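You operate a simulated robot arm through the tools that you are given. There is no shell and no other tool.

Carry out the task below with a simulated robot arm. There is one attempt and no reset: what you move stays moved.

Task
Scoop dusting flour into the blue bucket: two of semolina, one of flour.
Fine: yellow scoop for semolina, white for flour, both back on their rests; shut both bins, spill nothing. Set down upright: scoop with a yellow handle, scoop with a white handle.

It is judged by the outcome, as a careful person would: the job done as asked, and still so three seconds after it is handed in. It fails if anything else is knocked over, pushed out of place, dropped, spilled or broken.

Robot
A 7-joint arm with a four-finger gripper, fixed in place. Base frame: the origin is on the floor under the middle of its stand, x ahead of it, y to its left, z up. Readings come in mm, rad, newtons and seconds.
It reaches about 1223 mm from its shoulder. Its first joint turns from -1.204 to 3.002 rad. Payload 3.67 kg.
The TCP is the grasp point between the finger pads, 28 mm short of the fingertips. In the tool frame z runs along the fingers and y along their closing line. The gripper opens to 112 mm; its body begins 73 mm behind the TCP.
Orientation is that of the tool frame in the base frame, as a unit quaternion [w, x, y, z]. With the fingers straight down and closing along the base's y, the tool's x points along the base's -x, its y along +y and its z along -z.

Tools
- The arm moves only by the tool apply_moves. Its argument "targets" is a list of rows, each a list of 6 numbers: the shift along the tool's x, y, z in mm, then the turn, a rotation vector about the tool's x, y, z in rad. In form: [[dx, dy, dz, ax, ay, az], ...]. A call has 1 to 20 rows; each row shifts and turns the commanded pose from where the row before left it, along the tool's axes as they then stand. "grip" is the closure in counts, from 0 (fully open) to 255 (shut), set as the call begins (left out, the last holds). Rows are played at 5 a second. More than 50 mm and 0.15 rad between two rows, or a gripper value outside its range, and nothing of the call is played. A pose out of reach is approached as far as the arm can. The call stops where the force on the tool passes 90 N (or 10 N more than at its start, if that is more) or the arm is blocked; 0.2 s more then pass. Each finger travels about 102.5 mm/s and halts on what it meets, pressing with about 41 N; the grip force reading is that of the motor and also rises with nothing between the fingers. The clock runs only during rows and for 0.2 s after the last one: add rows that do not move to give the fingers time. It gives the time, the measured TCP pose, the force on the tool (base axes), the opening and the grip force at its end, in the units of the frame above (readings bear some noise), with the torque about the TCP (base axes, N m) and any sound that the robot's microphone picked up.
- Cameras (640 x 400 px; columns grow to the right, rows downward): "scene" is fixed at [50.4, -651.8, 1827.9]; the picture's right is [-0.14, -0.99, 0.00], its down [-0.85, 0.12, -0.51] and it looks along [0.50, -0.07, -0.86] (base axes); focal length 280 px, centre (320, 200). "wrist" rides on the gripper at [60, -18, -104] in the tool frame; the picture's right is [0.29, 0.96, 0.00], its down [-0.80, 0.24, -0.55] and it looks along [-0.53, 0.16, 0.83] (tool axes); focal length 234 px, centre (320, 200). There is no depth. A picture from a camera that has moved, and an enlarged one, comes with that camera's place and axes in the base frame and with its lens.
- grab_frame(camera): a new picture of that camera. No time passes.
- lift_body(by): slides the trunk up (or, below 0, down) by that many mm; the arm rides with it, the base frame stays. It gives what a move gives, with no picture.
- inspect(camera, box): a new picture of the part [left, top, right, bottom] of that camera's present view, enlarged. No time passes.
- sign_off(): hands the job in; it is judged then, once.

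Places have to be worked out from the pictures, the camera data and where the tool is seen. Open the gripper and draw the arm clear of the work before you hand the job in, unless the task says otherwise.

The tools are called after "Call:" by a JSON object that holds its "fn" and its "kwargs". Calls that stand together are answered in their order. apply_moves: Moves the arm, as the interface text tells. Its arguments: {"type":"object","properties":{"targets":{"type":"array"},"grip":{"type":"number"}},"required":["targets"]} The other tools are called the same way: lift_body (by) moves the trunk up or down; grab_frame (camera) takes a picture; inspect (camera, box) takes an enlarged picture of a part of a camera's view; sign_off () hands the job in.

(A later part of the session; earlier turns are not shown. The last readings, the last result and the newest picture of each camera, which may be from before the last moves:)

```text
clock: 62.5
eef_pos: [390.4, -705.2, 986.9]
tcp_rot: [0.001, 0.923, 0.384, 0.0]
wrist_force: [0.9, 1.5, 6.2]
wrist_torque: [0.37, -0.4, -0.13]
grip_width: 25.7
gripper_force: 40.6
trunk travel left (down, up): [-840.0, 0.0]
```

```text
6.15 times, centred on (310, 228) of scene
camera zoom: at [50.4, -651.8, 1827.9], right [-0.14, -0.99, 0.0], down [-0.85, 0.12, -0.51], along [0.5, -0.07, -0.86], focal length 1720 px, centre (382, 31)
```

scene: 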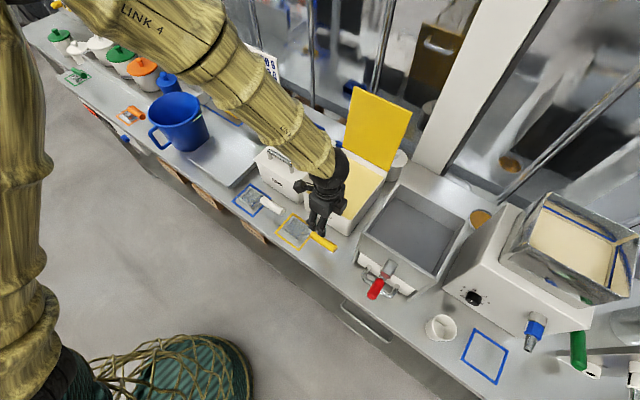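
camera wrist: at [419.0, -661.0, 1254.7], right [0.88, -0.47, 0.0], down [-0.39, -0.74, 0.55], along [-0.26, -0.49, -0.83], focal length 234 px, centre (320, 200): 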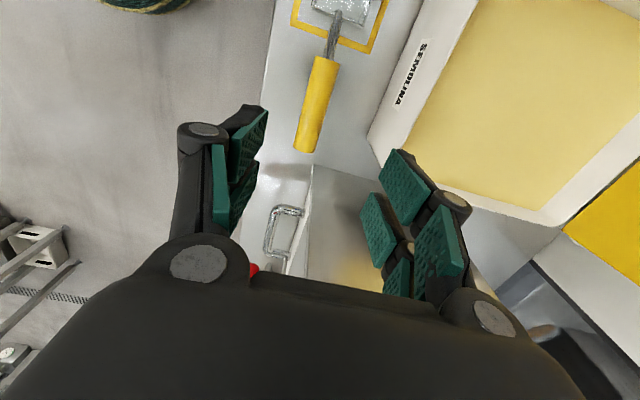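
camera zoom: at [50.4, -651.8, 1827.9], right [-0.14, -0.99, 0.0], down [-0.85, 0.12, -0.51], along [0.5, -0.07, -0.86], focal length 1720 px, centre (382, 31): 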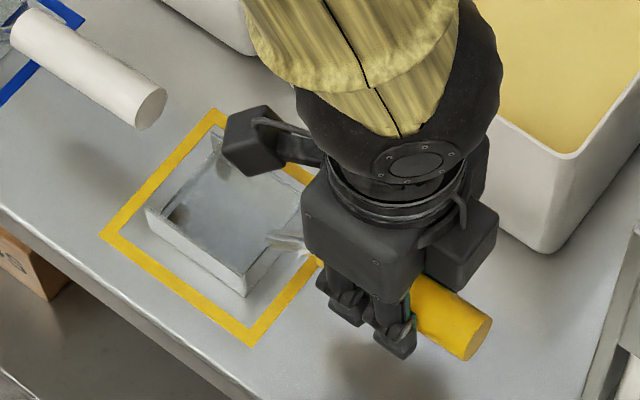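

The handle is gripped at 25.7 mm. I'll lift straight up slowly and check it comes level.

Call:
{"fn": "apply_moves", "kwargs": {"targets": [[0, 0, -10, 0, 0, 0], [0, 0, -20, 0, 0, 0], [0, 0, -40, 0, 0, 0], [0, 0, -40, 0, 0, 0], [0, 0, -40, 0, 0, 0], [0, 0, 0, 0, 0, 0]]}}

Call:
{"fn": "inspect", "kwargs": {"camera": "scene", "box": [260, 150, 370, 250]}}

Call:
{"fn": "grab_frame", "kwargs": {"camera": "wrist"}}

```text
clock: 63.9
eef_pos: [390.7, -704.9, 1139.4]
tcp_rot: [-0.001, 0.923, 0.384, 0.001]
wrist_force: [0.2, 0.4, -1.4]
wrist_torque: [-0.13, 0.11, -0.01]
grip_width: 25.4
gripper_force: 41.0
trunk travel left (down, up): [-840.0, 0.0]
```

```text
4.00 times, centred on (315, 200) of scene
camera zoom: at [50.4, -651.8, 1827.9], right [-0.14, -0.99, 0.0], down [-0.85, 0.12, -0.51], along [0.5, -0.07, -0.86], focal length 1118 px, centre (340, 200)
```

zoom: 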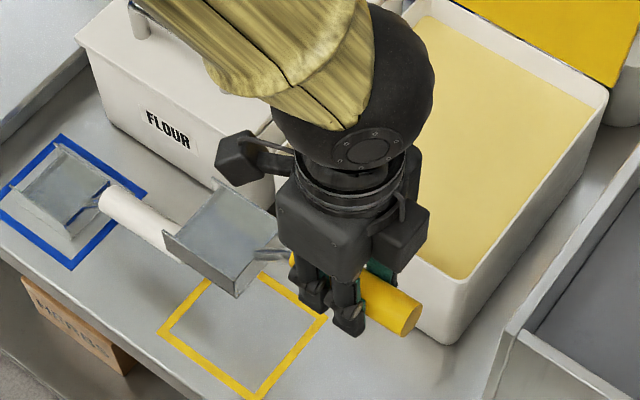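

```text
taken
camera wrist: at [419.2, -649.7, 1243.0], right [0.88, -0.47, 0.0], down [-0.39, -0.73, 0.55], along [-0.26, -0.49, -0.83], focal length 234 px, centre (320, 200)
```

wrist: 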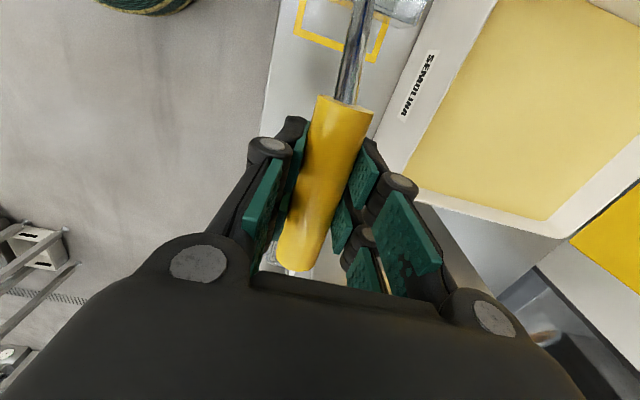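

The scoop hangs level (about 1.4 N). I'll scoop with the bowl pointing toward the robot so the hand fits inside the bin opening. First I yaw the tool 90° in free air, with the bowl swinging to the front over nothing but counter and floor.

Call:
{"fn": "apply_moves", "kwargs": {"targets": [[0, 0, -30, 0, 0, 0], [0, 0, -30, 0, 0, 0], [0, 0, -30, 0, 0, 0], [0, 0, 0, 0, 0, -0.1428], [0, 0, 0, 0, 0, -0.1428], [0, 0, 0, 0, 0, -0.1428], [0, 0, 0, 0, 0, -0.1428], [0, 0, 0, 0, 0, -0.1428], [0, 0, 0, 0, 0, -0.1428], [0, 0, 0, 0, 0, -0.1428], [0, 0, 0, 0, 0, -0.1428], [0, 0, 0, 0, 0, -0.1428], [0, 0, 0, 0, 0, -0.1428], [0, 0, 0, 0, 0, -0.1428], [0, 0, 0, 0, 0, 0]]}}

Call:
{"fn": "grab_frame", "kwargs": {"camera": "scene"}}

```text
clock: 67.1
eef_pos: [388.6, -702.7, 1228.8]
tcp_rot: [0.0, 0.38, 0.925, -0.001]
wrist_force: [1.2, 0.0, -2.9]
wrist_torque: [-0.13, -0.12, 0.01]
grip_width: 25.3
gripper_force: 40.9
trunk travel left (down, up): [-840.0, 0.0]
```

```text
taken
```

scene: 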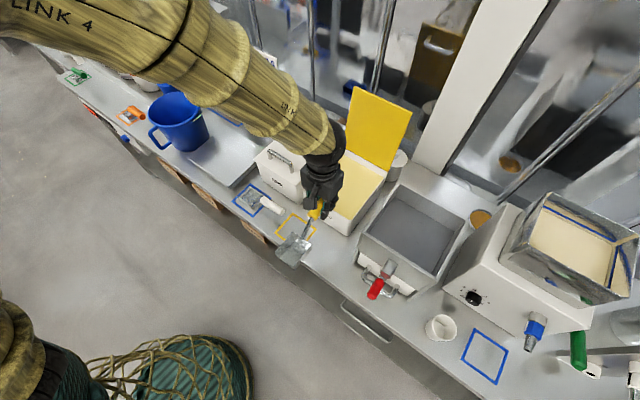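

The yaw is done. Now I move over the open bin (b≈1050, a≈171), with the bowl pointing to the front.

Call:
{"fn": "apply_moves", "kwargs": {"targets": [[-40, 7.3, 0, 0, 0, 0], [-40, 7.3, 0, 0, 0, 0], [-40, 7.3, 0, 0, 0, 0], [-40, 7.3, 0, 0, 0, 0], [-40, 7.3, 0, 0, 0, 0], [-40, 7.3, 0, 0, 0, 0], [-38, 7.2, 0, 0, 0, 0], [0, 0, 0, 0, 0, 0]]}}

Call:
{"fn": "grab_frame", "kwargs": {"camera": "wrist"}}

Call:
{"fn": "inspect", "kwargs": {"camera": "scene", "box": [260, 60, 440, 240]}}

```text
clock: 68.9
eef_pos: [620.9, -866.0, 1227.5]
tcp_rot: [0.0, 0.382, 0.924, 0.001]
wrist_force: [-0.3, 0.5, -1.6]
wrist_torque: [-0.13, -0.14, 0.01]
grip_width: 25.4
gripper_force: 41.4
trunk travel left (down, up): [-840.0, 0.0]
```

```text
taken
camera wrist: at [565.7, -836.9, 1331.1], right [0.47, 0.88, 0.0], down [0.73, -0.39, 0.56], along [0.49, -0.26, -0.83], focal length 234 px, centre (320, 200)
```

wrist: 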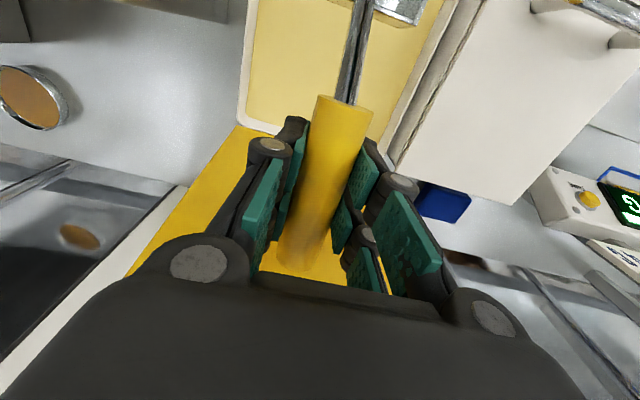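

```text
2.22 times, centred on (350, 150) of scene
camera zoom: at [50.4, -651.8, 1827.9], right [-0.14, -0.99, 0.0], down [-0.85, 0.12, -0.51], along [0.5, -0.07, -0.86], focal length 621 px, centre (253, 311)
```

zoom: 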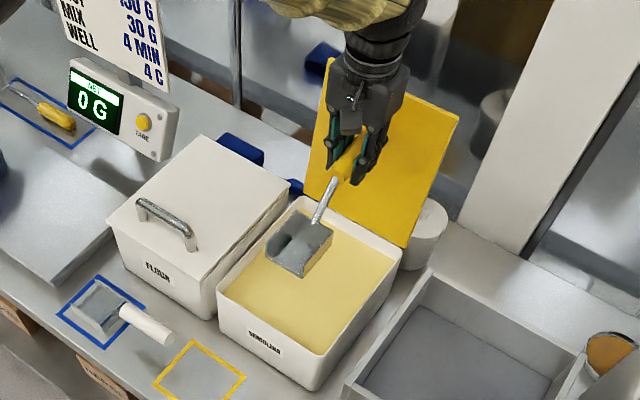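

The scoop is over the semolina, and a≈173, b≈1051 is good. I'll pitch the bowl nose-down 30° and lower its front edge into the semolina.

Call:
{"fn": "apply_moves", "kwargs": {"targets": [[0, 0, 0, 0, -0.1309, 0], [0, 0, 0, 0, -0.1309, 0], [0, 0, 0, 0, -0.1309, 0], [0, 0, 0, 0, -0.1309, 0], [20.3, 0, 27.8, 0, 0, 0], [0, 0, 0, 0, 0, 0]]}}

Call:
{"fn": "inspect", "kwargs": {"camera": "scene", "box": [270, 90, 410, 230]}}

```text
clock: 70.3
eef_pos: [618.4, -870.4, 1191.9]
tcp_rot: [0.239, 0.369, 0.893, -0.096]
wrist_force: [-1.4, 0.5, -0.9]
wrist_torque: [-0.06, -0.07, 0.01]
grip_width: 25.5
gripper_force: 41.5
trunk travel left (down, up): [-840.0, 0.0]
```

```text
2.86 times, centred on (340, 160) of scene
camera zoom: at [50.4, -651.8, 1827.9], right [-0.14, -0.99, 0.0], down [-0.85, 0.12, -0.51], along [0.5, -0.07, -0.86], focal length 799 px, centre (263, 314)
```

zoom: 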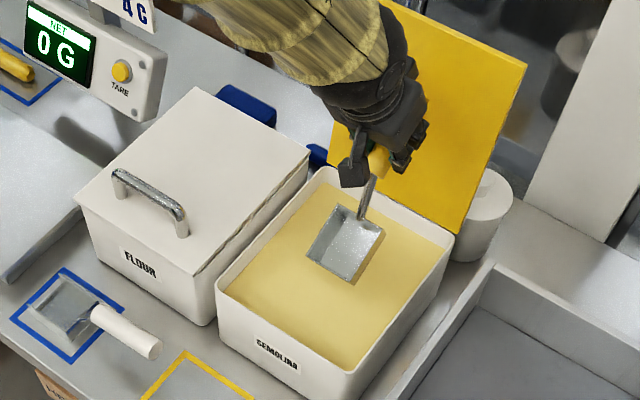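

The pitch is right and the bowl hovers just above the surface. I'll lower it into the semolina and watch the force.

Call:
{"fn": "apply_moves", "kwargs": {"targets": [[10.2, 0, 13.9, 0, 0, 0], [10.2, 0, 13.9, 0, 0, 0], [10.2, 0, 13.9, 0, 0, 0], [10.2, 0, 13.9, 0, 0, 0], [0, 0, 0, 0, 0, 0]]}}

Call:
{"fn": "inspect", "kwargs": {"camera": "scene", "box": [290, 130, 390, 220]}}

```text
clock: 71.5
eef_pos: [615.1, -857.8, 1126.0]
tcp_rot: [0.24, 0.369, 0.893, -0.099]
wrist_force: [-0.7, -0.1, -1.6]
wrist_torque: [-0.04, -0.09, -0.01]
grip_width: 25.4
gripper_force: 41.1
trunk travel left (down, up): [-840.0, 0.0]
```

```text
4.44 times, centred on (340, 175) of scene
camera zoom: at [50.4, -651.8, 1827.9], right [-0.14, -0.99, 0.0], down [-0.85, 0.12, -0.51], along [0.5, -0.07, -0.86], focal length 1242 px, centre (231, 311)
```

zoom: 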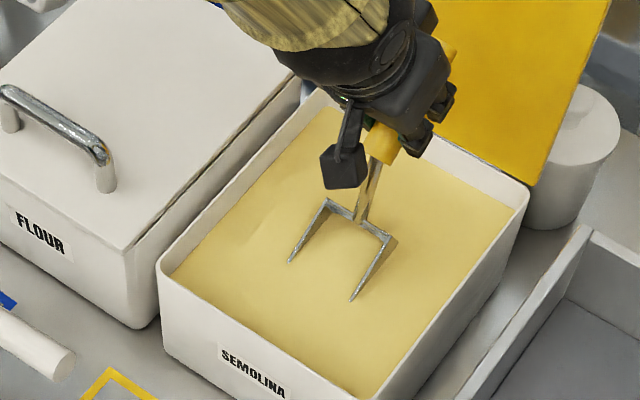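

The bowl's front is under the surface with no resistance. Now I level the bowl while pushing it forward below the surface.

Call:
{"fn": "apply_moves", "kwargs": {"targets": [[4.4, 0, 9.6, 0, 0.1047, 0], [4.0, 0, 11.4, 0, 0.1047, 0], [3.3, 0, 13.4, 0, 0.1047, 0], [2.2, 0, 15.0, 0, 0.1047, 0], [1.6, 0, 15.5, 0, 0.1047, 0], [0, 0, 0, 0, 0, 0]]}}

Call:
{"fn": "inspect", "kwargs": {"camera": "scene", "box": [290, 130, 390, 220]}}

```text
clock: 72.9
eef_pos: [616.9, -856.2, 1061.6]
tcp_rot: [0.001, 0.382, 0.924, 0.0]
wrist_force: [-10.8, 19.5, 5.0]
wrist_torque: [-0.4, -0.5, 0.44]
grip_width: 25.5
gripper_force: 40.9
trunk travel left (down, up): [-840.0, 0.0]
```

```text
4.44 times, centred on (340, 175) of scene
camera zoom: at [50.4, -651.8, 1827.9], right [-0.14, -0.99, 0.0], down [-0.85, 0.12, -0.51], along [0.5, -0.07, -0.86], focal length 1242 px, centre (231, 311)
```

zoom: 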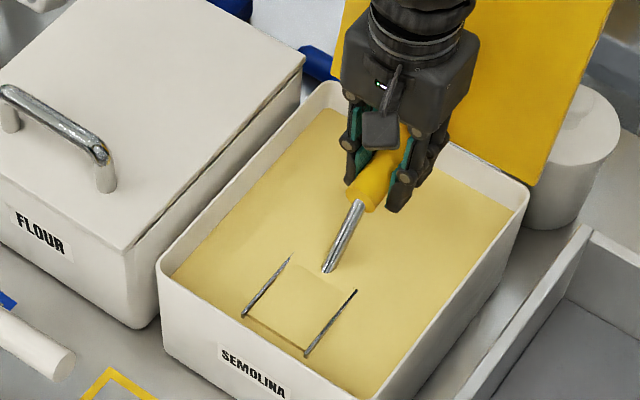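

The load's back push (about 21 N) means the handle's end is just touching the open lid. I'll relieve it by 5 mm forward, sink 7 mm more to fill fully, then raise straight up while level.

Call:
{"fn": "apply_moves", "kwargs": {"targets": [[5, 0, 0, 0, 0, 0], [0, 0, 7, 0, 0, 0], [0, 0, 0, 0, 0, 0]]}}

Call:
{"fn": "inspect", "kwargs": {"camera": "scene", "box": [290, 130, 390, 220]}}

```text
clock: 73.7
eef_pos: [615.5, -855.7, 1051.4]
tcp_rot: [0.001, 0.381, 0.924, -0.001]
wrist_force: [-1.6, 1.4, -0.3]
wrist_torque: [-0.18, -0.19, 0.01]
grip_width: 25.4
gripper_force: 40.8
trunk travel left (down, up): [-840.0, 0.0]
```

```text
4.44 times, centred on (340, 175) of scene
camera zoom: at [50.4, -651.8, 1827.9], right [-0.14, -0.99, 0.0], down [-0.85, 0.12, -0.51], along [0.5, -0.07, -0.86], focal length 1242 px, centre (231, 311)
```

zoom: 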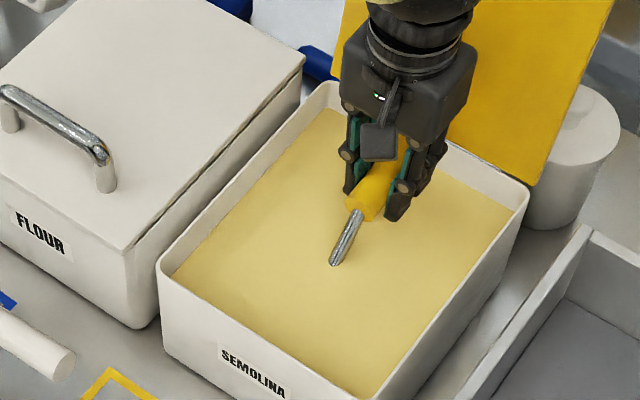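

The bowl is fully submerged and the side force is gone. I'll lift straight up, level.

Call:
{"fn": "apply_moves", "kwargs": {"targets": [[0, 0, -10, 0, 0, 0], [0, 0, -15, 0, 0, 0], [0, 0, -20, 0, 0, 0], [0, 0, -25, 0, 0, 0], [0, 0, -30, 0, 0, 0], [0, 0, -30, 0, 0, 0], [0, 0, 0, 0, 0, 0]]}}

Call:
{"fn": "inspect", "kwargs": {"camera": "scene", "box": [280, 110, 390, 220]}}

```text
clock: 75.3
eef_pos: [613.7, -851.1, 1187.0]
tcp_rot: [0.001, 0.38, 0.925, -0.002]
wrist_force: [0.3, 0.2, -1.7]
wrist_torque: [-0.16, -0.11, -0.03]
grip_width: 25.4
gripper_force: 41.3
trunk travel left (down, up): [-840.0, 0.0]
```

```text
3.64 times, centred on (335, 165) of scene
camera zoom: at [50.4, -651.8, 1827.9], right [-0.14, -0.99, 0.0], down [-0.85, 0.12, -0.51], along [0.5, -0.07, -0.86], focal length 1017 px, centre (266, 327)
```

zoom: 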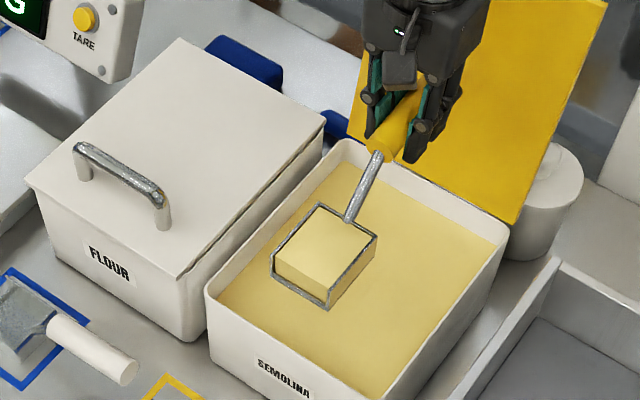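

The scoop is full and level. I'll carry it high and level: forward to b≈900 at z≈1240, then left along the counter toward the bucket.

Call:
{"fn": "apply_moves", "kwargs": {"targets": [[0, 0, -25, 0, 0, 0], [0, 0, -28, 0, 0, 0], [25, 0, 0, 0, 0, 0], [35, 0, 0, 0, 0, 0], [35, 5, 0, 0, 0, 0], [30, 20, 0, 0, 0, 0], [11, 35, 0, 0, 0, 0], [0, 38, 0, 0, 0, 0], [0, 38, 0, 0, 0, 0], [0, 38, 0, 0, 0, 0], [0, 38, 0, 0, 0, 0], [0, 38, 0, 0, 0, 0], [0, 38, 0, 0, 0, 0], [0, 38, 0, 0, 0, 0], [0, 38, 0, 0, 0, 0], [0, 38, 0, 0, 0, 0], [0, 20, 0, 0, 0, 0], [0, 0, 0, 0, 0, 0]]}}

Call:
{"fn": "grab_frame", "kwargs": {"camera": "scene"}}

Call:
{"fn": "grab_frame", "kwargs": {"camera": "wrist"}}

```text
clock: 79.1
eef_pos: [814.7, -458.6, 1234.2]
tcp_rot: [0.001, 0.381, 0.924, -0.002]
wrist_force: [-0.4, 0.2, -2.0]
wrist_torque: [-0.14, -0.15, 0.02]
grip_width: 25.7
gripper_force: 41.2
trunk travel left (down, up): [-840.0, 0.0]
```

```text
taken
```

scene: 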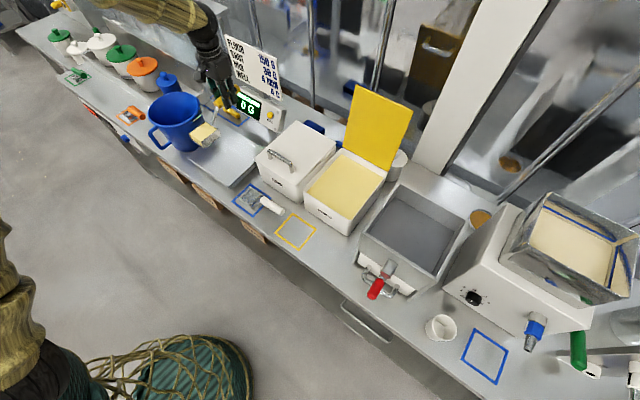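

```text
taken
camera wrist: at [760.4, -428.9, 1339.0], right [0.47, 0.88, 0.0], down [0.73, -0.39, 0.56], along [0.49, -0.26, -0.83], focal length 234 px, centre (320, 200)
```

wrist: 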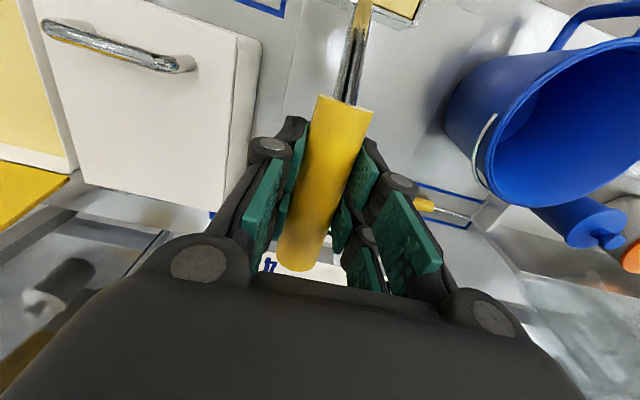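

The load is still level and nothing has spilled. I'll continue left to a≈−480 and re-measure the bucket.

Call:
{"fn": "apply_moves", "kwargs": {"targets": [[0, 30, 0, 0, 0, 0], [0, 38, 0, 0, 0, 0], [0, 38, 0, 0, 0, 0], [0, 38, 0, 0, 0, 0], [0, 38, 0, 0, 0, 0], [0, 38, 0, 0, 0, 0], [0, 15, 0, 0, 0, 0], [0, 0, 0, 0, 0, 0]]}}

Call:
{"fn": "grab_frame", "kwargs": {"camera": "wrist"}}

Call:
{"fn": "inspect", "kwargs": {"camera": "scene", "box": [130, 30, 290, 180]}}

```text
clock: 80.9
eef_pos: [981.0, -294.3, 1235.0]
tcp_rot: [0.001, 0.381, 0.925, -0.002]
wrist_force: [-0.9, 0.3, -3.1]
wrist_torque: [-0.13, -0.14, 0.0]
grip_width: 25.2
gripper_force: 40.8
trunk travel left (down, up): [-840.0, 0.0]
```

```text
taken
camera wrist: at [924.9, -263.7, 1337.7], right [0.47, 0.88, 0.0], down [0.73, -0.39, 0.56], along [0.49, -0.26, -0.83], focal length 234 px, centre (320, 200)
```

wrist: 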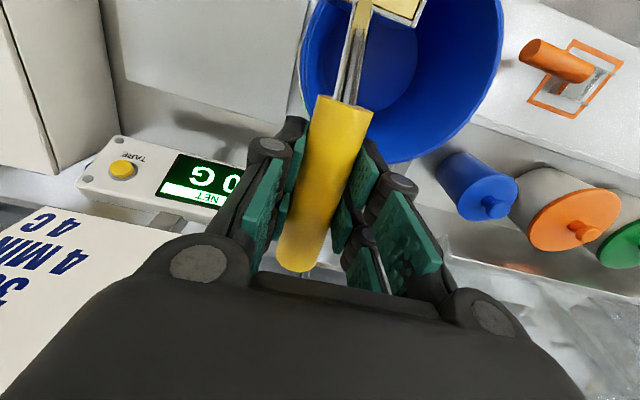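

```text
2.67 times, centred on (210, 105) of scene
camera zoom: at [50.4, -651.8, 1827.9], right [-0.14, -0.99, 0.0], down [-0.85, 0.12, -0.51], along [0.5, -0.07, -0.86], focal length 746 px, centre (613, 453)
```

zoom: 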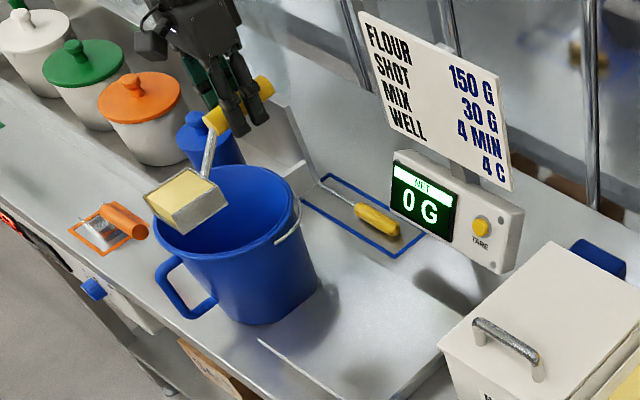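

The bucket rim fits a circle centred at a≈−554, b≈841 with R≈100 at z≈1065. I'll bring the bowl over its centre (TCP at b≈959) and lower to z≈1190.

Call:
{"fn": "apply_moves", "kwargs": {"targets": [[-28.5, 34, 0, 0, 0, 0], [-28.5, 34, 0, 0, 0, 0], [0, 0, 22, 0, 0, 0], [0, 0, 23, 0, 0, 0], [0, 0, 0, 0, 0, 0]]}}

Call:
{"fn": "inspect", "kwargs": {"camera": "scene", "box": [130, 60, 250, 170]}}

Call:
{"fn": "grab_frame", "kwargs": {"camera": "wrist"}}

```text
clock: 82.1
eef_pos: [1068.6, -285.4, 1187.5]
tcp_rot: [0.001, 0.382, 0.924, -0.002]
wrist_force: [-0.3, -0.9, -2.1]
wrist_torque: [-0.15, -0.15, -0.01]
grip_width: 25.5
gripper_force: 40.8
trunk travel left (down, up): [-840.0, 0.0]
```

```text
3.64 times, centred on (190, 115) of scene
camera zoom: at [50.4, -651.8, 1827.9], right [-0.14, -0.99, 0.0], down [-0.85, 0.12, -0.51], along [0.5, -0.07, -0.86], focal length 1017 px, centre (793, 509)
```

zoom: 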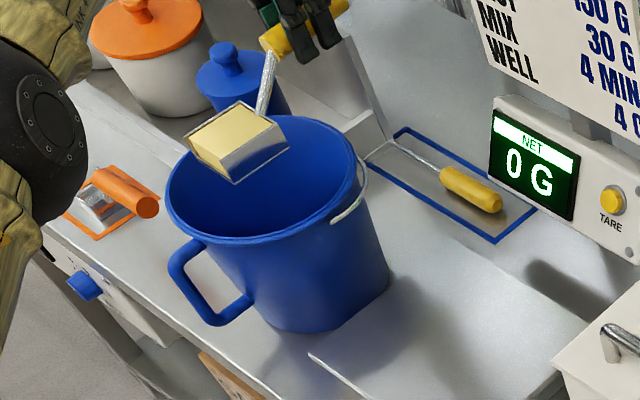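

```text
taken
camera wrist: at [1013.0, -256.7, 1291.4], right [0.47, 0.88, 0.0], down [0.73, -0.39, 0.55], along [0.49, -0.26, -0.83], focal length 234 px, centre (320, 200)
```

wrist: 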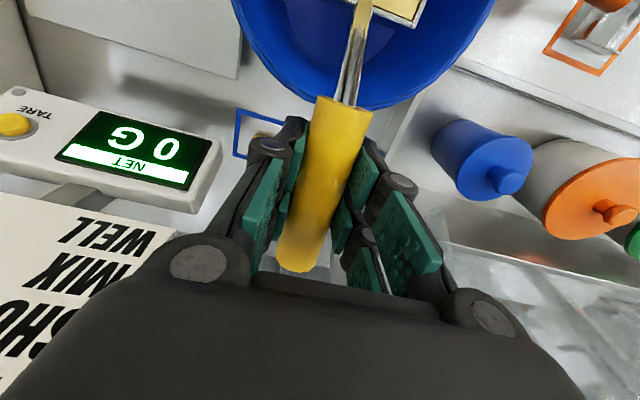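

The bowl is centred over the bucket. I'll pour by pitching nose-down to 75° while shifting the hand toward the robot so the bowl stays over (and dips slightly into) the bucket.

Call:
{"fn": "apply_moves", "kwargs": {"targets": [[9.9, 0, 4, 0, -0.131, 0], [12.1, 0, 2.4, 0, -0.131, 0], [14, 0, 0.4, 0, -0.131, 0], [15.3, 0, -2, 0, -0.131, 0], [15.8, 0, -4.5, 0, -0.131, 0], [15.8, 0, -7.1, 0, -0.131, 0], [15.2, 0, -9.6, 0, -0.131, 0], [13.9, 0, -11.6, 0, -0.131, 0], [12.4, 0, -13.4, 0, -0.131, 0], [10.4, 0, -14.7, 0, -0.131, 0], [0, 0, 0, 0, 0, 0], [0, 0, 0, 0, 0, 0], [0, 0, 0, 0, 0, 0]]}}

Call:
{"fn": "inspect", "kwargs": {"camera": "scene", "box": [130, 60, 250, 170]}}

Call:
{"fn": "grab_frame", "kwargs": {"camera": "wrist"}}

```text
clock: 84.9
eef_pos: [961.2, -177.2, 1148.6]
tcp_rot: [0.564, 0.301, 0.733, -0.233]
wrist_force: [0.2, -0.1, -1.3]
wrist_torque: [0.05, 0.04, -0.02]
grip_width: 25.6
gripper_force: 40.6
trunk travel left (down, up): [-840.0, 0.0]
```

```text
3.64 times, centred on (190, 115) of scene
camera zoom: at [50.4, -651.8, 1827.9], right [-0.14, -0.99, 0.0], down [-0.85, 0.12, -0.51], along [0.5, -0.07, -0.86], focal length 1017 px, centre (793, 509)
```

zoom: 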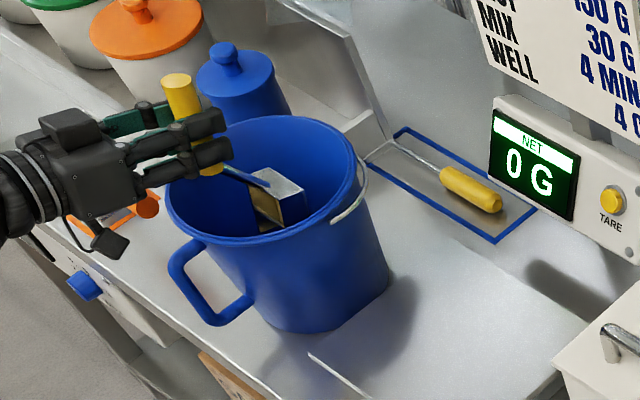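

```text
taken
camera wrist: at [865.4, -107.0, 1117.2], right [0.62, 0.73, -0.28], down [-0.07, 0.41, 0.91], along [0.78, -0.55, 0.3], focal length 234 px, centre (320, 200)
```

wrist: 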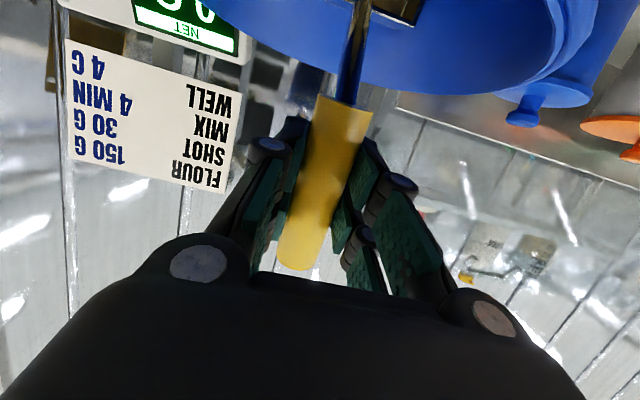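

The bowl is tipped inside the bucket mouth. I'll zoom in to see whether it has emptied.

Call:
{"fn": "inspect", "kwargs": {"camera": "scene", "box": [170, 85, 234, 130]}}

Call:
{"fn": "inspect", "kwargs": {"camera": "wrist", "box": [280, 0, 480, 110]}}

```text
8.89 times, centred on (202, 108) of scene
camera zoom: at [50.4, -651.8, 1827.9], right [-0.14, -0.99, 0.0], down [-0.85, 0.12, -0.51], along [0.5, -0.07, -0.86], focal length 2485 px, centre (1369, 1022)
```

zoom: 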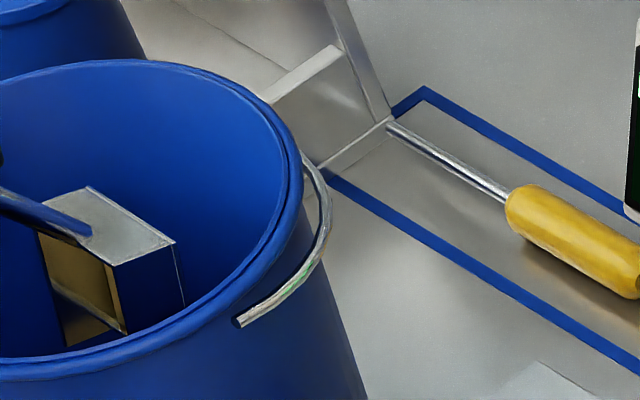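

```text
3.20 times, centred on (380, 55) of wrist
camera zoom: at [865.4, -107.0, 1117.2], right [0.62, 0.73, -0.28], down [-0.07, 0.41, 0.91], along [0.78, -0.55, 0.3], focal length 749 px, centre (128, 664)
```

zoom: 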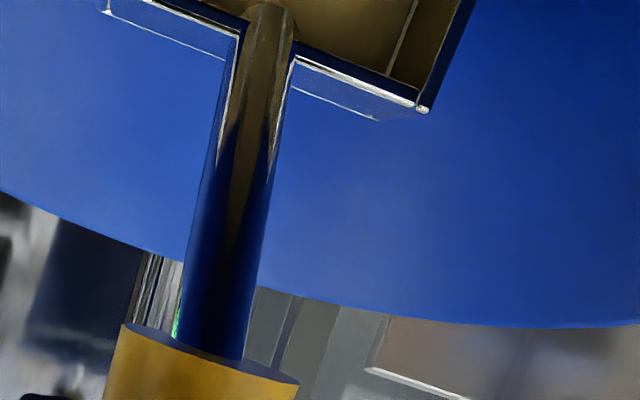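

The bowl looks empty: only reflections on its walls. I'll reverse the motion to level over the bucket and check the bowl and bucket.

Call:
{"fn": "apply_moves", "kwargs": {"targets": [[-8.4, 0, 16.0, 0, 0.131, 0], [-10.5, 0, 14.9, 0, 0.131, 0], [-12.3, 0, 13.3, 0, 0.131, 0], [-13.8, 0, 11.5, 0, 0.131, 0], [-14.8, 0, 9.1, 0, 0.131, 0], [-15.0, 0, 6.5, 0, 0.131, 0], [-14.9, 0, 4.0, 0, 0.131, 0], [-13.9, 0, 1.4, 0, 0.131, 0], [-12.3, 0, -0.8, 0, 0.131, 0], [-10.3, 0, -2.7, 0, 0.131, 0], [0, 0, -40, 0, 0, 0], [0, 0, 0, 0, 0, 0]]}}

Call:
{"fn": "inspect", "kwargs": {"camera": "scene", "box": [130, 50, 250, 160]}}

Call:
{"fn": "grab_frame", "kwargs": {"camera": "wrist"}}

```text
clock: 87.5
eef_pos: [1069.3, -284.4, 1227.9]
tcp_rot: [-0.001, 0.382, 0.924, -0.001]
wrist_force: [0.8, -0.7, -1.7]
wrist_torque: [-0.1, -0.07, -0.01]
grip_width: 25.3
gripper_force: 41.5
trunk travel left (down, up): [-840.0, 0.0]
```

```text
3.64 times, centred on (190, 105) of scene
camera zoom: at [50.4, -651.8, 1827.9], right [-0.14, -0.99, 0.0], down [-0.85, 0.12, -0.51], along [0.5, -0.07, -0.86], focal length 1017 px, centre (793, 546)
```

zoom: 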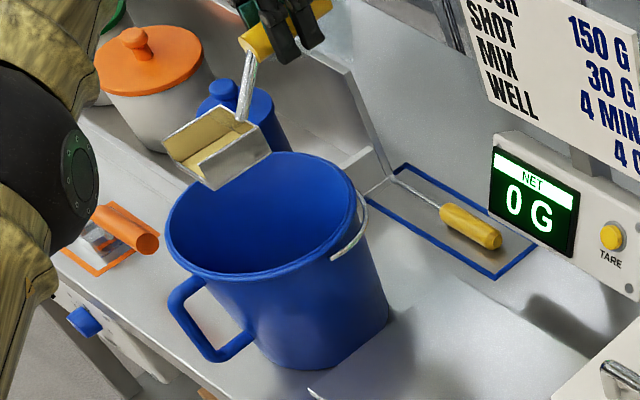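

```text
taken
camera wrist: at [1013.9, -254.8, 1331.9], right [0.47, 0.88, 0.0], down [0.74, -0.39, 0.55], along [0.49, -0.26, -0.83], focal length 234 px, centre (320, 200)
```

wrist: 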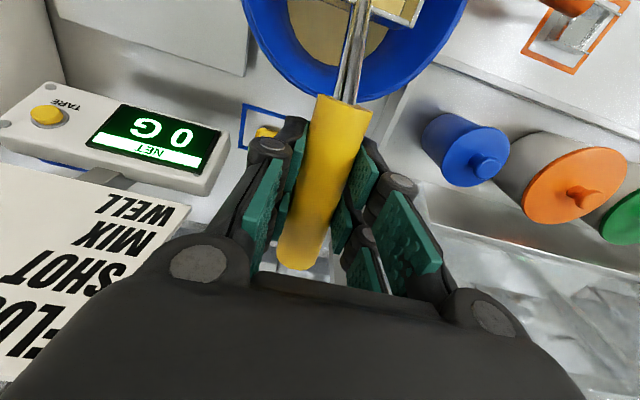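

The bucket bottom now shows semolina. I'll zoom on the bowl to see whether any is left in it.

Call:
{"fn": "inspect", "kwargs": {"camera": "scene", "box": [168, 72, 212, 106]}}

Call:
{"fn": "inspect", "kwargs": {"camera": "wrist", "box": [240, 0, 470, 110]}}

```text
11.76 times, centred on (190, 89) of scene
camera zoom: at [50.4, -651.8, 1827.9], right [-0.14, -0.99, 0.0], down [-0.85, 0.12, -0.51], along [0.5, -0.07, -0.86], focal length 3289 px, centre (1849, 1506)
```

zoom: 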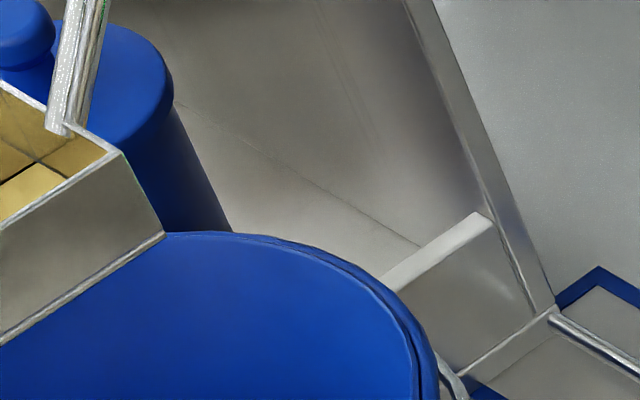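

```text
2.78 times, centred on (355, 55) of wrist
camera zoom: at [1013.9, -254.8, 1331.9], right [0.47, 0.88, 0.0], down [0.74, -0.39, 0.55], along [0.49, -0.26, -0.83], focal length 652 px, centre (223, 604)
```

zoom: 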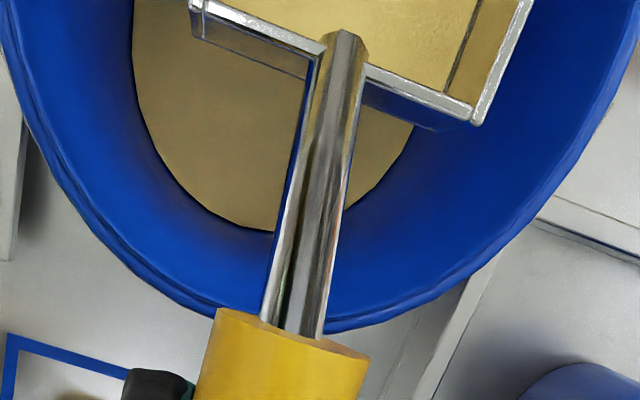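

Let me centre the zoom on the bowl itself.

Call:
{"fn": "inspect", "kwargs": {"camera": "scene", "box": [140, 72, 180, 104]}}

```text
12.50 times, centred on (160, 88) of scene
camera zoom: at [50.4, -651.8, 1827.9], right [-0.14, -0.99, 0.0], down [-0.85, 0.12, -0.51], along [0.5, -0.07, -0.86], focal length 3495 px, centre (2320, 1600)
```

zoom: 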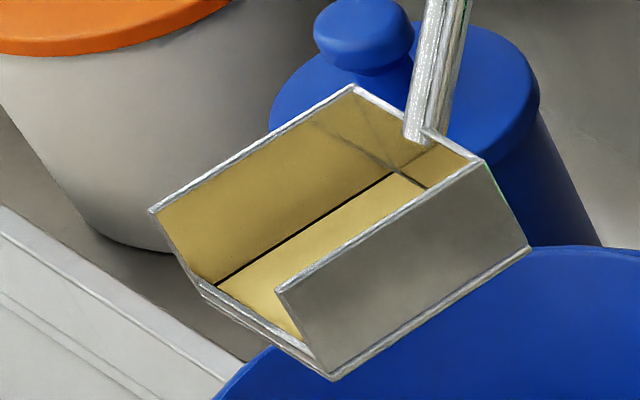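

Bowl empty apart from a dusty film, and the bucket floor is covered. I'll go back for the second scoop by the same high route.

Call:
{"fn": "apply_moves", "kwargs": {"targets": [[29, -10, -6, 0, 0, 0], [29, -30, -6, 0, 0, 0], [0, -40, 0, 0, 0, 0], [0, -40, 0, 0, 0, 0], [0, -40, 0, 0, 0, 0], [0, -40, 0, 0, 0, 0], [0, -40, 0, 0, 0, 0], [0, -40, 0, 0, 0, 0], [0, -40, 0, 0, 0, 0], [0, -40, 0, 0, 0, 0], [0, -40, 0, 0, 0, 0], [0, -40, 0, 0, 0, 0], [0, -40, 0, 0, 0, 0], [0, -40, 0, 0, 0, 0], [0, -40, 0, 0, 0, 0], [0, -40, 0, 0, 0, 0], [0, -40, 0, 0, 0, 0], [0, -40, 0, 0, 0, 0], [0, -40, 0, 0, 0, 0], [0, -4, 0, 0, 0, 0]]}}

Call:
{"fn": "grab_frame", "kwargs": {"camera": "scene"}}

```text
clock: 91.7
eef_pos: [518.5, -758.5, 1240.4]
tcp_rot: [0.0, 0.381, 0.925, -0.001]
wrist_force: [0.8, 1.3, -2.3]
wrist_torque: [-0.08, -0.08, 0.0]
grip_width: 25.6
gripper_force: 41.2
trunk travel left (down, up): [-840.0, 0.0]
```

```text
taken
```

scene: 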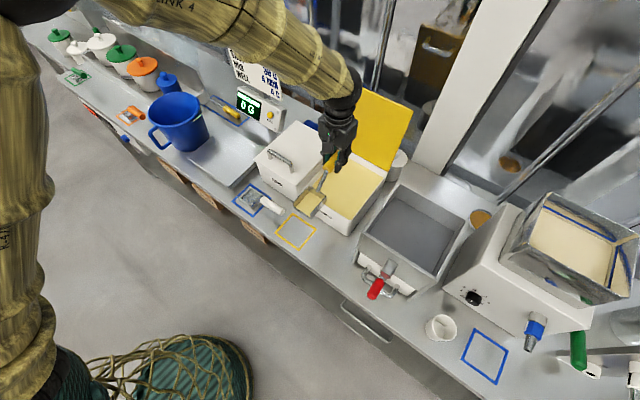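

I'm back by the bin with everything in place. I'll repeat the proven scooping motion (slightly further forward so the handle end clears the lid): move in, pitch, dip, level under the surface, and sink.

Call:
{"fn": "apply_moves", "kwargs": {"targets": [[-35.8, 0, 0, 0, 0, 0], [-35.8, 0, 0, 0, 0, 0], [-35.8, 0, 0, 0, 0, 0], [-35.8, 0, 0, 0, 0, 0], [0, 0, 0, 0, -0.1309, 0], [0, 0, 0, 0, -0.1309, 0], [0, 0, 0, 0, -0.1309, 0], [0, 0, 0, 0, -0.1309, 0], [17, 0, 23.4, 0, 0, 0], [17, 0, 23.4, 0, 0, 0], [17, 0, 23.4, 0, 0, 0], [17, 0, 23.4, 0, 0, 0], [4.4, 0, 9.6, 0, 0.1047, 0], [4.0, 0, 11.4, 0, 0.1047, 0], [3.3, 0, 13.4, 0, 0.1047, 0], [2.2, 0, 15.0, 0, 0.1047, 0], [1.6, 0, 15.5, 0, 0.1047, 0], [0, 0, 7, 0, 0, 0], [0, 0, 0, 0, 0, 0]]}}

Call:
{"fn": "inspect", "kwargs": {"camera": "scene", "box": [290, 130, 390, 220]}}

```text
clock: 95.7
eef_pos: [613.5, -854.8, 1054.2]
tcp_rot: [0.001, 0.382, 0.924, -0.001]
wrist_force: [-2.2, 2.0, -1.8]
wrist_torque: [-0.14, -0.16, -0.08]
grip_width: 25.6
gripper_force: 40.8
trunk travel left (down, up): [-840.0, 0.0]
```

```text
4.44 times, centred on (340, 175) of scene
camera zoom: at [50.4, -651.8, 1827.9], right [-0.14, -0.99, 0.0], down [-0.85, 0.12, -0.51], along [0.5, -0.07, -0.86], focal length 1242 px, centre (231, 311)
```

zoom: 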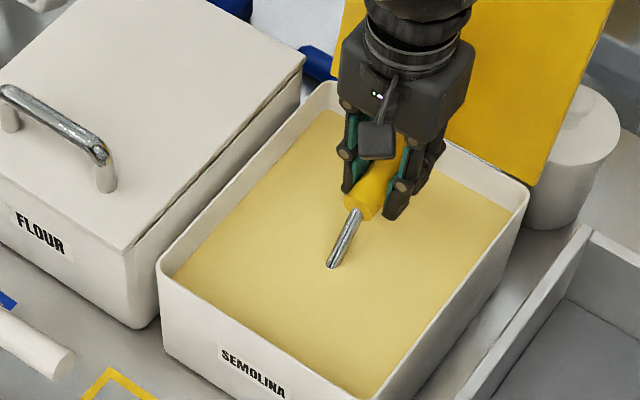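

The bowl is fully submerged again without contact forces. I'll lift straight up and check the fill.

Call:
{"fn": "apply_moves", "kwargs": {"targets": [[0, 0, -10, 0, 0, 0], [0, 0, -15, 0, 0, 0], [0, 0, -20, 0, 0, 0], [0, 0, -25, 0, 0, 0], [0, 0, -30, 0, 0, 0], [0, 0, -30, 0, 0, 0], [0, 0, 0, 0, 0, 0]]}}

Call:
{"fn": "inspect", "kwargs": {"camera": "scene", "box": [280, 110, 390, 220]}}

```text
clock: 97.3
eef_pos: [613.5, -849.9, 1186.0]
tcp_rot: [0.001, 0.381, 0.924, -0.003]
wrist_force: [-0.5, 0.9, -1.7]
wrist_torque: [-0.2, -0.11, 0.01]
grip_width: 25.8
gripper_force: 41.0
trunk travel left (down, up): [-840.0, 0.0]
```

```text
3.64 times, centred on (335, 165) of scene
camera zoom: at [50.4, -651.8, 1827.9], right [-0.14, -0.99, 0.0], down [-0.85, 0.12, -0.51], along [0.5, -0.07, -0.86], focal length 1017 px, centre (266, 327)
```

zoom: 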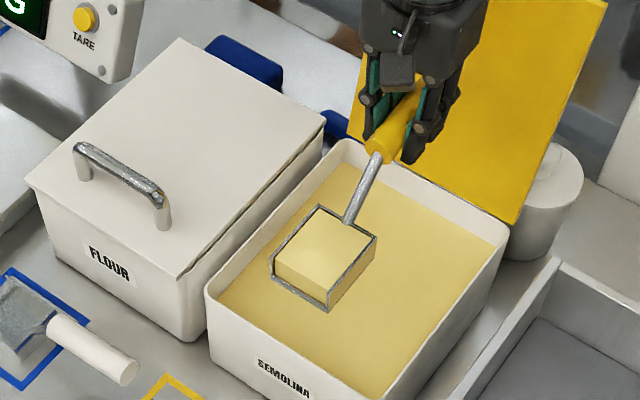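

Second scoop is full. I'll carry it level along the same route.

Call:
{"fn": "apply_moves", "kwargs": {"targets": [[0, 0, -25, 0, 0, 0], [0, 0, -28, 0, 0, 0], [25, 0, 0, 0, 0, 0], [35, 0, 0, 0, 0, 0], [35, 5, 0, 0, 0, 0], [30, 20, 0, 0, 0, 0], [10, 35, 0, 0, 0, 0], [0, 38, 0, 0, 0, 0], [0, 38, 0, 0, 0, 0], [0, 38, 0, 0, 0, 0], [0, 38, 0, 0, 0, 0], [0, 38, 0, 0, 0, 0], [0, 38, 0, 0, 0, 0], [0, 38, 0, 0, 0, 0], [0, 38, 0, 0, 0, 0], [0, 38, 0, 0, 0, 0], [0, 38, 0, 0, 0, 0], [0, 38, 0, 0, 0, 0], [0, 38, 0, 0, 0, 0], [0, 25, 0, 0, 0, 0]]}}

Call:
{"fn": "apply_moves", "kwargs": {"targets": [[0, 30, 0, 0, 0, 0], [0, 38, 0, 0, 0, 0], [0, 38, 0, 0, 0, 0], [-19, 38, 0, 0, 0, 0], [-20, 30, 0, 0, 0, 0], [-20, 6, 0, 0, 0, 0], [0, 0, 25, 0, 0, 0], [0, 0, 25, 0, 0, 0], [0, 0, 0, 0, 0, 0]]}}

Call:
{"fn": "inspect", "kwargs": {"camera": "scene", "box": [130, 60, 250, 170]}}

```text
clock: 101.5
eef_pos: [899.6, -371.6, 1233.5]
tcp_rot: [0.0, 0.382, 0.924, -0.001]
wrist_force: [-0.7, -0.1, -1.9]
wrist_torque: [-0.11, -0.11, 0.05]
grip_width: 25.6
gripper_force: 40.9
trunk travel left (down, up): [-840.0, 0.0]
```

```text
clock: 103.5
eef_pos: [1067.6, -288.7, 1183.8]
tcp_rot: [0.001, 0.382, 0.924, -0.002]
wrist_force: [0.7, -0.6, -2.0]
wrist_torque: [-0.11, -0.16, 0.03]
grip_width: 25.4
gripper_force: 40.5
trunk travel left (down, up): [-840.0, 0.0]
```

```text
3.64 times, centred on (190, 115) of scene
camera zoom: at [50.4, -651.8, 1827.9], right [-0.14, -0.99, 0.0], down [-0.85, 0.12, -0.51], along [0.5, -0.07, -0.86], focal length 1017 px, centre (793, 509)
```

zoom: 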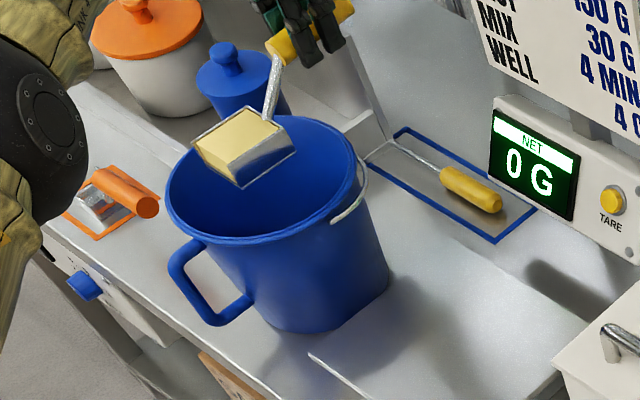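

Centred over the bucket again. I'll pour the second scoop with the same motion, tipping a little further, to about 83°.

Call:
{"fn": "apply_moves", "kwargs": {"targets": [[9.9, 0, 3, 0, -0.131, 0], [12.1, 0, 1.4, 0, -0.131, 0], [14, 0, -0.6, 0, -0.131, 0], [15.3, 0, -2.5, 0, -0.131, 0], [15.8, 0, -5.0, 0, -0.131, 0], [15.8, 0, -7.4, 0, -0.131, 0], [15.2, 0, -9.6, 0, -0.131, 0], [13.9, 0, -11.6, 0, -0.131, 0], [12.4, 0, -13.4, 0, -0.131, 0], [10.4, 0, -14.7, 0, -0.131, 0], [4.3, 0, -16.1, 0, -0.13, 0], [0, 0, 0, 0, 0, 0], [0, 0, 0, 0, 0, 0], [0, 0, 0, 0, 0, 0], [0, 0, 0, 0, 0, 0]]}}

Call:
{"fn": "inspect", "kwargs": {"camera": "scene", "box": [130, 60, 250, 170]}}

Call:
{"fn": "inspect", "kwargs": {"camera": "wrist", "box": [200, 0, 480, 150]}}

```text
clock: 106.7
eef_pos: [945.6, -165.4, 1147.9]
tcp_rot: [0.61, 0.286, 0.695, -0.252]
wrist_force: [0.3, -0.8, -0.6]
wrist_torque: [0.04, 0.08, 0.01]
grip_width: 25.5
gripper_force: 41.3
trunk travel left (down, up): [-840.0, 0.0]
```

```text
3.64 times, centred on (190, 115) of scene
camera zoom: at [50.4, -651.8, 1827.9], right [-0.14, -0.99, 0.0], down [-0.85, 0.12, -0.51], along [0.5, -0.07, -0.86], focal length 1017 px, centre (793, 509)
```

zoom: 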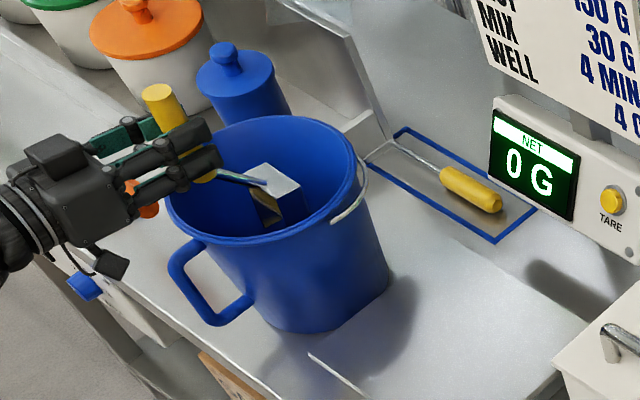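

```text
2.29 times, centred on (340, 75) of wrist
camera zoom: at [854.5, -100.3, 1102.0], right [0.65, 0.7, -0.29], down [-0.15, 0.49, 0.86], along [0.75, -0.52, 0.42], focal length 535 px, centre (274, 486)
```

zoom: 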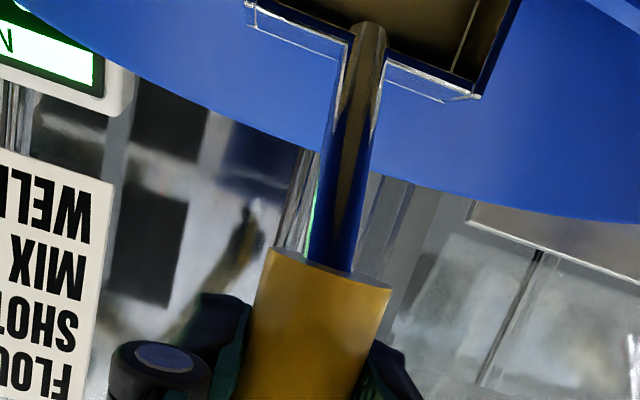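

Emptied. I'll level back over the bucket and rise, then verify bucket and bowl.

Call:
{"fn": "apply_moves", "kwargs": {"targets": [[-2.2, 0, 16.6, 0, 0.13, 0], [-8.4, 0, 16.0, 0, 0.131, 0], [-10.5, 0, 14.9, 0, 0.131, 0], [-12.3, 0, 13.3, 0, 0.131, 0], [-13.8, 0, 11.5, 0, 0.131, 0], [-14.8, 0, 9.1, 0, 0.131, 0], [-15.0, 0, 6.5, 0, 0.131, 0], [-14.9, 0, 4.0, 0, 0.131, 0], [-13.9, 0, 1.4, 0, 0.131, 0], [-12.3, 0, -0.8, 0, 0.131, 0], [-10.3, 0, -2.7, 0, 0.131, 0], [0, 0, -45, 0, 0, 0], [0, 0, 0, 0, 0, 0]]}}

Call:
{"fn": "inspect", "kwargs": {"camera": "scene", "box": [130, 50, 250, 160]}}

Call:
{"fn": "grab_frame", "kwargs": {"camera": "wrist"}}

```text
clock: 109.5
eef_pos: [1068.3, -288.0, 1232.7]
tcp_rot: [0.0, 0.38, 0.925, -0.001]
wrist_force: [0.2, 0.8, -2.2]
wrist_torque: [-0.13, -0.1, 0.02]
grip_width: 25.5
gripper_force: 41.1
trunk travel left (down, up): [-840.0, 0.0]
```

```text
3.64 times, centred on (190, 105) of scene
camera zoom: at [50.4, -651.8, 1827.9], right [-0.14, -0.99, 0.0], down [-0.85, 0.12, -0.51], along [0.5, -0.07, -0.86], focal length 1017 px, centre (793, 546)
```

zoom: 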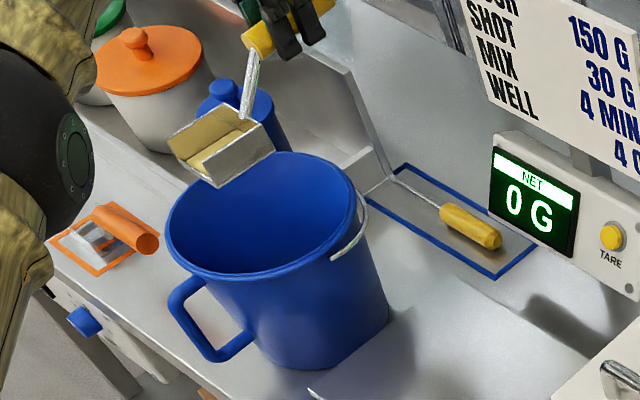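

```text
taken
camera wrist: at [1012.7, -258.0, 1336.4], right [0.47, 0.88, 0.0], down [0.74, -0.39, 0.55], along [0.49, -0.26, -0.83], focal length 234 px, centre (320, 200)
```

wrist: 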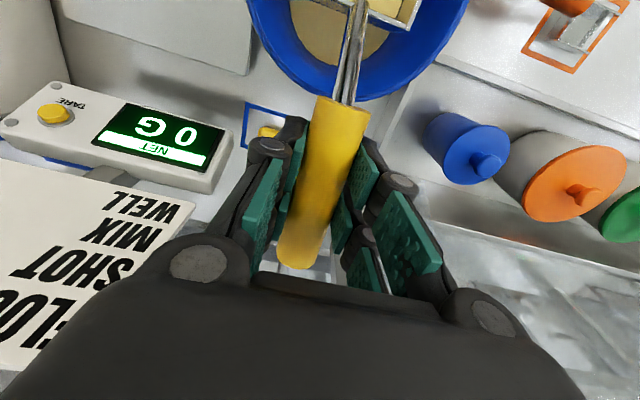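

Both semolina scoops are in the bucket. Now I return the yellow scoop: back along the same route, then yaw to line up with its rest.

Call:
{"fn": "apply_moves", "kwargs": {"targets": [[29, -10, 0, 0, 0, 0], [29, -30, 0, 0, 0, 0], [0, -41, 0, 0, 0, 0], [0, -41, 0, 0, 0, 0], [0, -41, 0, 0, 0, 0], [0, -41, 0, 0, 0, 0], [0, -41, 0, 0, 0, 0], [0, -41, 0, 0, 0, 0], [0, -41, 0, 0, 0, 0], [0, -41, 0, 0, 0, 0], [0, -41, 0, 0, 0, 0], [0, -41, 0, 0, 0, 0], [0, -41, 0, 0, 0, 0], [0, -41, 0, 0, 0, 0], [0, -41, 0, 0, 0, 0], [0, -41, 0, 0, 0, 0], [0, -41, 0, 0, 0, 0], [0, -41, 0, 0, 0, 0], [0, -41, 0, 0, 0, 0], [0, -38, 0, 0, 0, 0]]}}

Call:
{"fn": "apply_moves", "kwargs": {"targets": [[41.5, 0, 0, 0, 0, 0], [41.5, 0, 0, 0, 0, 0], [41.5, 0, 0, 0, 0, 0], [0, 0, 0, 0, 0, 0.1428], [0, 0, 0, 0, 0, 0.1428], [0, 0, 0, 0, 0, 0.1428], [0, 0, 0, 0, 0, 0.1428], [0, 0, 0, 0, 0, 0.1428], [0, 0, 0, 0, 0, 0.1428], [0, 0, 0, 0, 0, 0.1428], [0, 0, 0, 0, 0, 0.1428], [0, 0, 0, 0, 0, 0.1428], [0, 0, 0, 0, 0, 0.1428], [0, 0, 0, 0, 0, 0.1428], [0, 0, 0, 0, 0, 0]]}}

Call:
{"fn": "grab_frame", "kwargs": {"camera": "scene"}}

Call:
{"fn": "grab_frame", "kwargs": {"camera": "wrist"}}

```text
clock: 113.7
eef_pos: [478.4, -794.9, 1234.4]
tcp_rot: [0.0, 0.381, 0.925, 0.0]
wrist_force: [-0.8, 0.1, -2.5]
wrist_torque: [-0.1, -0.17, -0.04]
grip_width: 25.6
gripper_force: 41.3
trunk travel left (down, up): [-840.0, 0.0]
```

```text
clock: 116.9
eef_pos: [389.8, -708.3, 1235.7]
tcp_rot: [0.001, 0.924, 0.384, 0.0]
wrist_force: [0.1, -0.2, -1.2]
wrist_torque: [-0.12, 0.12, -0.02]
grip_width: 25.7
gripper_force: 41.7
trunk travel left (down, up): [-840.0, 0.0]
```

```text
taken
```

scene: 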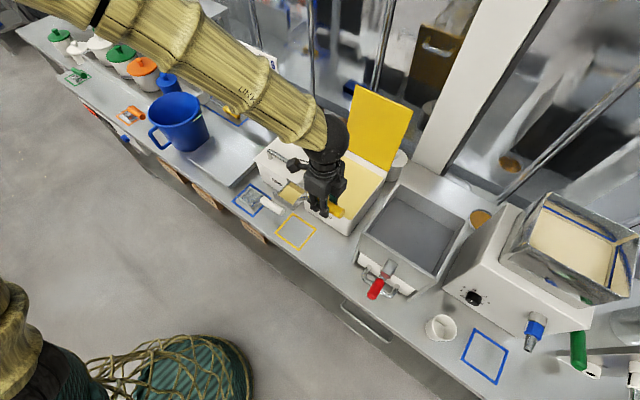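

```text
taken
camera wrist: at [419.2, -653.4, 1338.9], right [0.88, -0.47, 0.0], down [-0.39, -0.73, 0.56], along [-0.26, -0.49, -0.83], focal length 234 px, centre (320, 200)
```

wrist: 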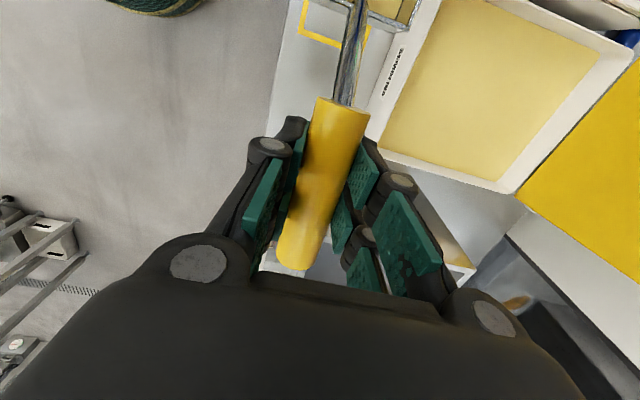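

Aligned above its rest. I'll descend to about 25 mm above touchdown and check alignment with the yellow frame.

Call:
{"fn": "apply_moves", "kwargs": {"targets": [[1.5, -1, 45, 0, 0, 0], [0, 0, 45, 0, 0, 0], [0, 0, 45, 0, 0, 0], [0, 0, 45, 0, 0, 0], [0, 0, 30, 0, 0, 0], [0, 0, 15, 0, 0, 0], [0, 0, 0, 0, 0, 0]]}}

Call:
{"fn": "inspect", "kwargs": {"camera": "scene", "box": [268, 205, 348, 260]}}

```text
clock: 118.5
eef_pos: [390.9, -704.5, 1010.5]
tcp_rot: [0.003, 0.923, 0.384, -0.001]
wrist_force: [0.1, -0.1, -1.0]
wrist_torque: [-0.15, 0.11, 0.01]
grip_width: 25.5
gripper_force: 41.1
trunk travel left (down, up): [-840.0, 0.0]
```

```text
7.27 times, centred on (308, 232) of scene
camera zoom: at [50.4, -651.8, 1827.9], right [-0.14, -0.99, 0.0], down [-0.85, 0.12, -0.51], along [0.5, -0.07, -0.86], focal length 2033 px, centre (407, -36)
```

zoom: 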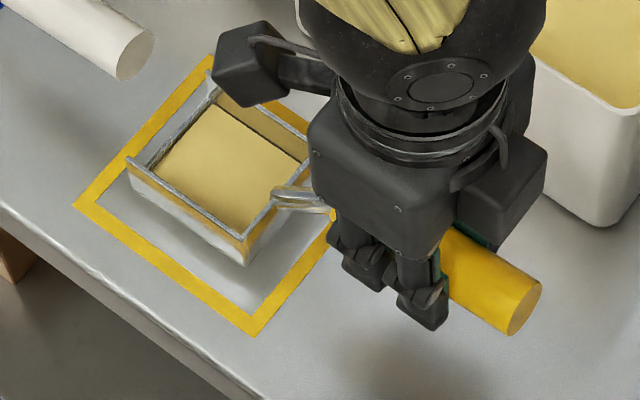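

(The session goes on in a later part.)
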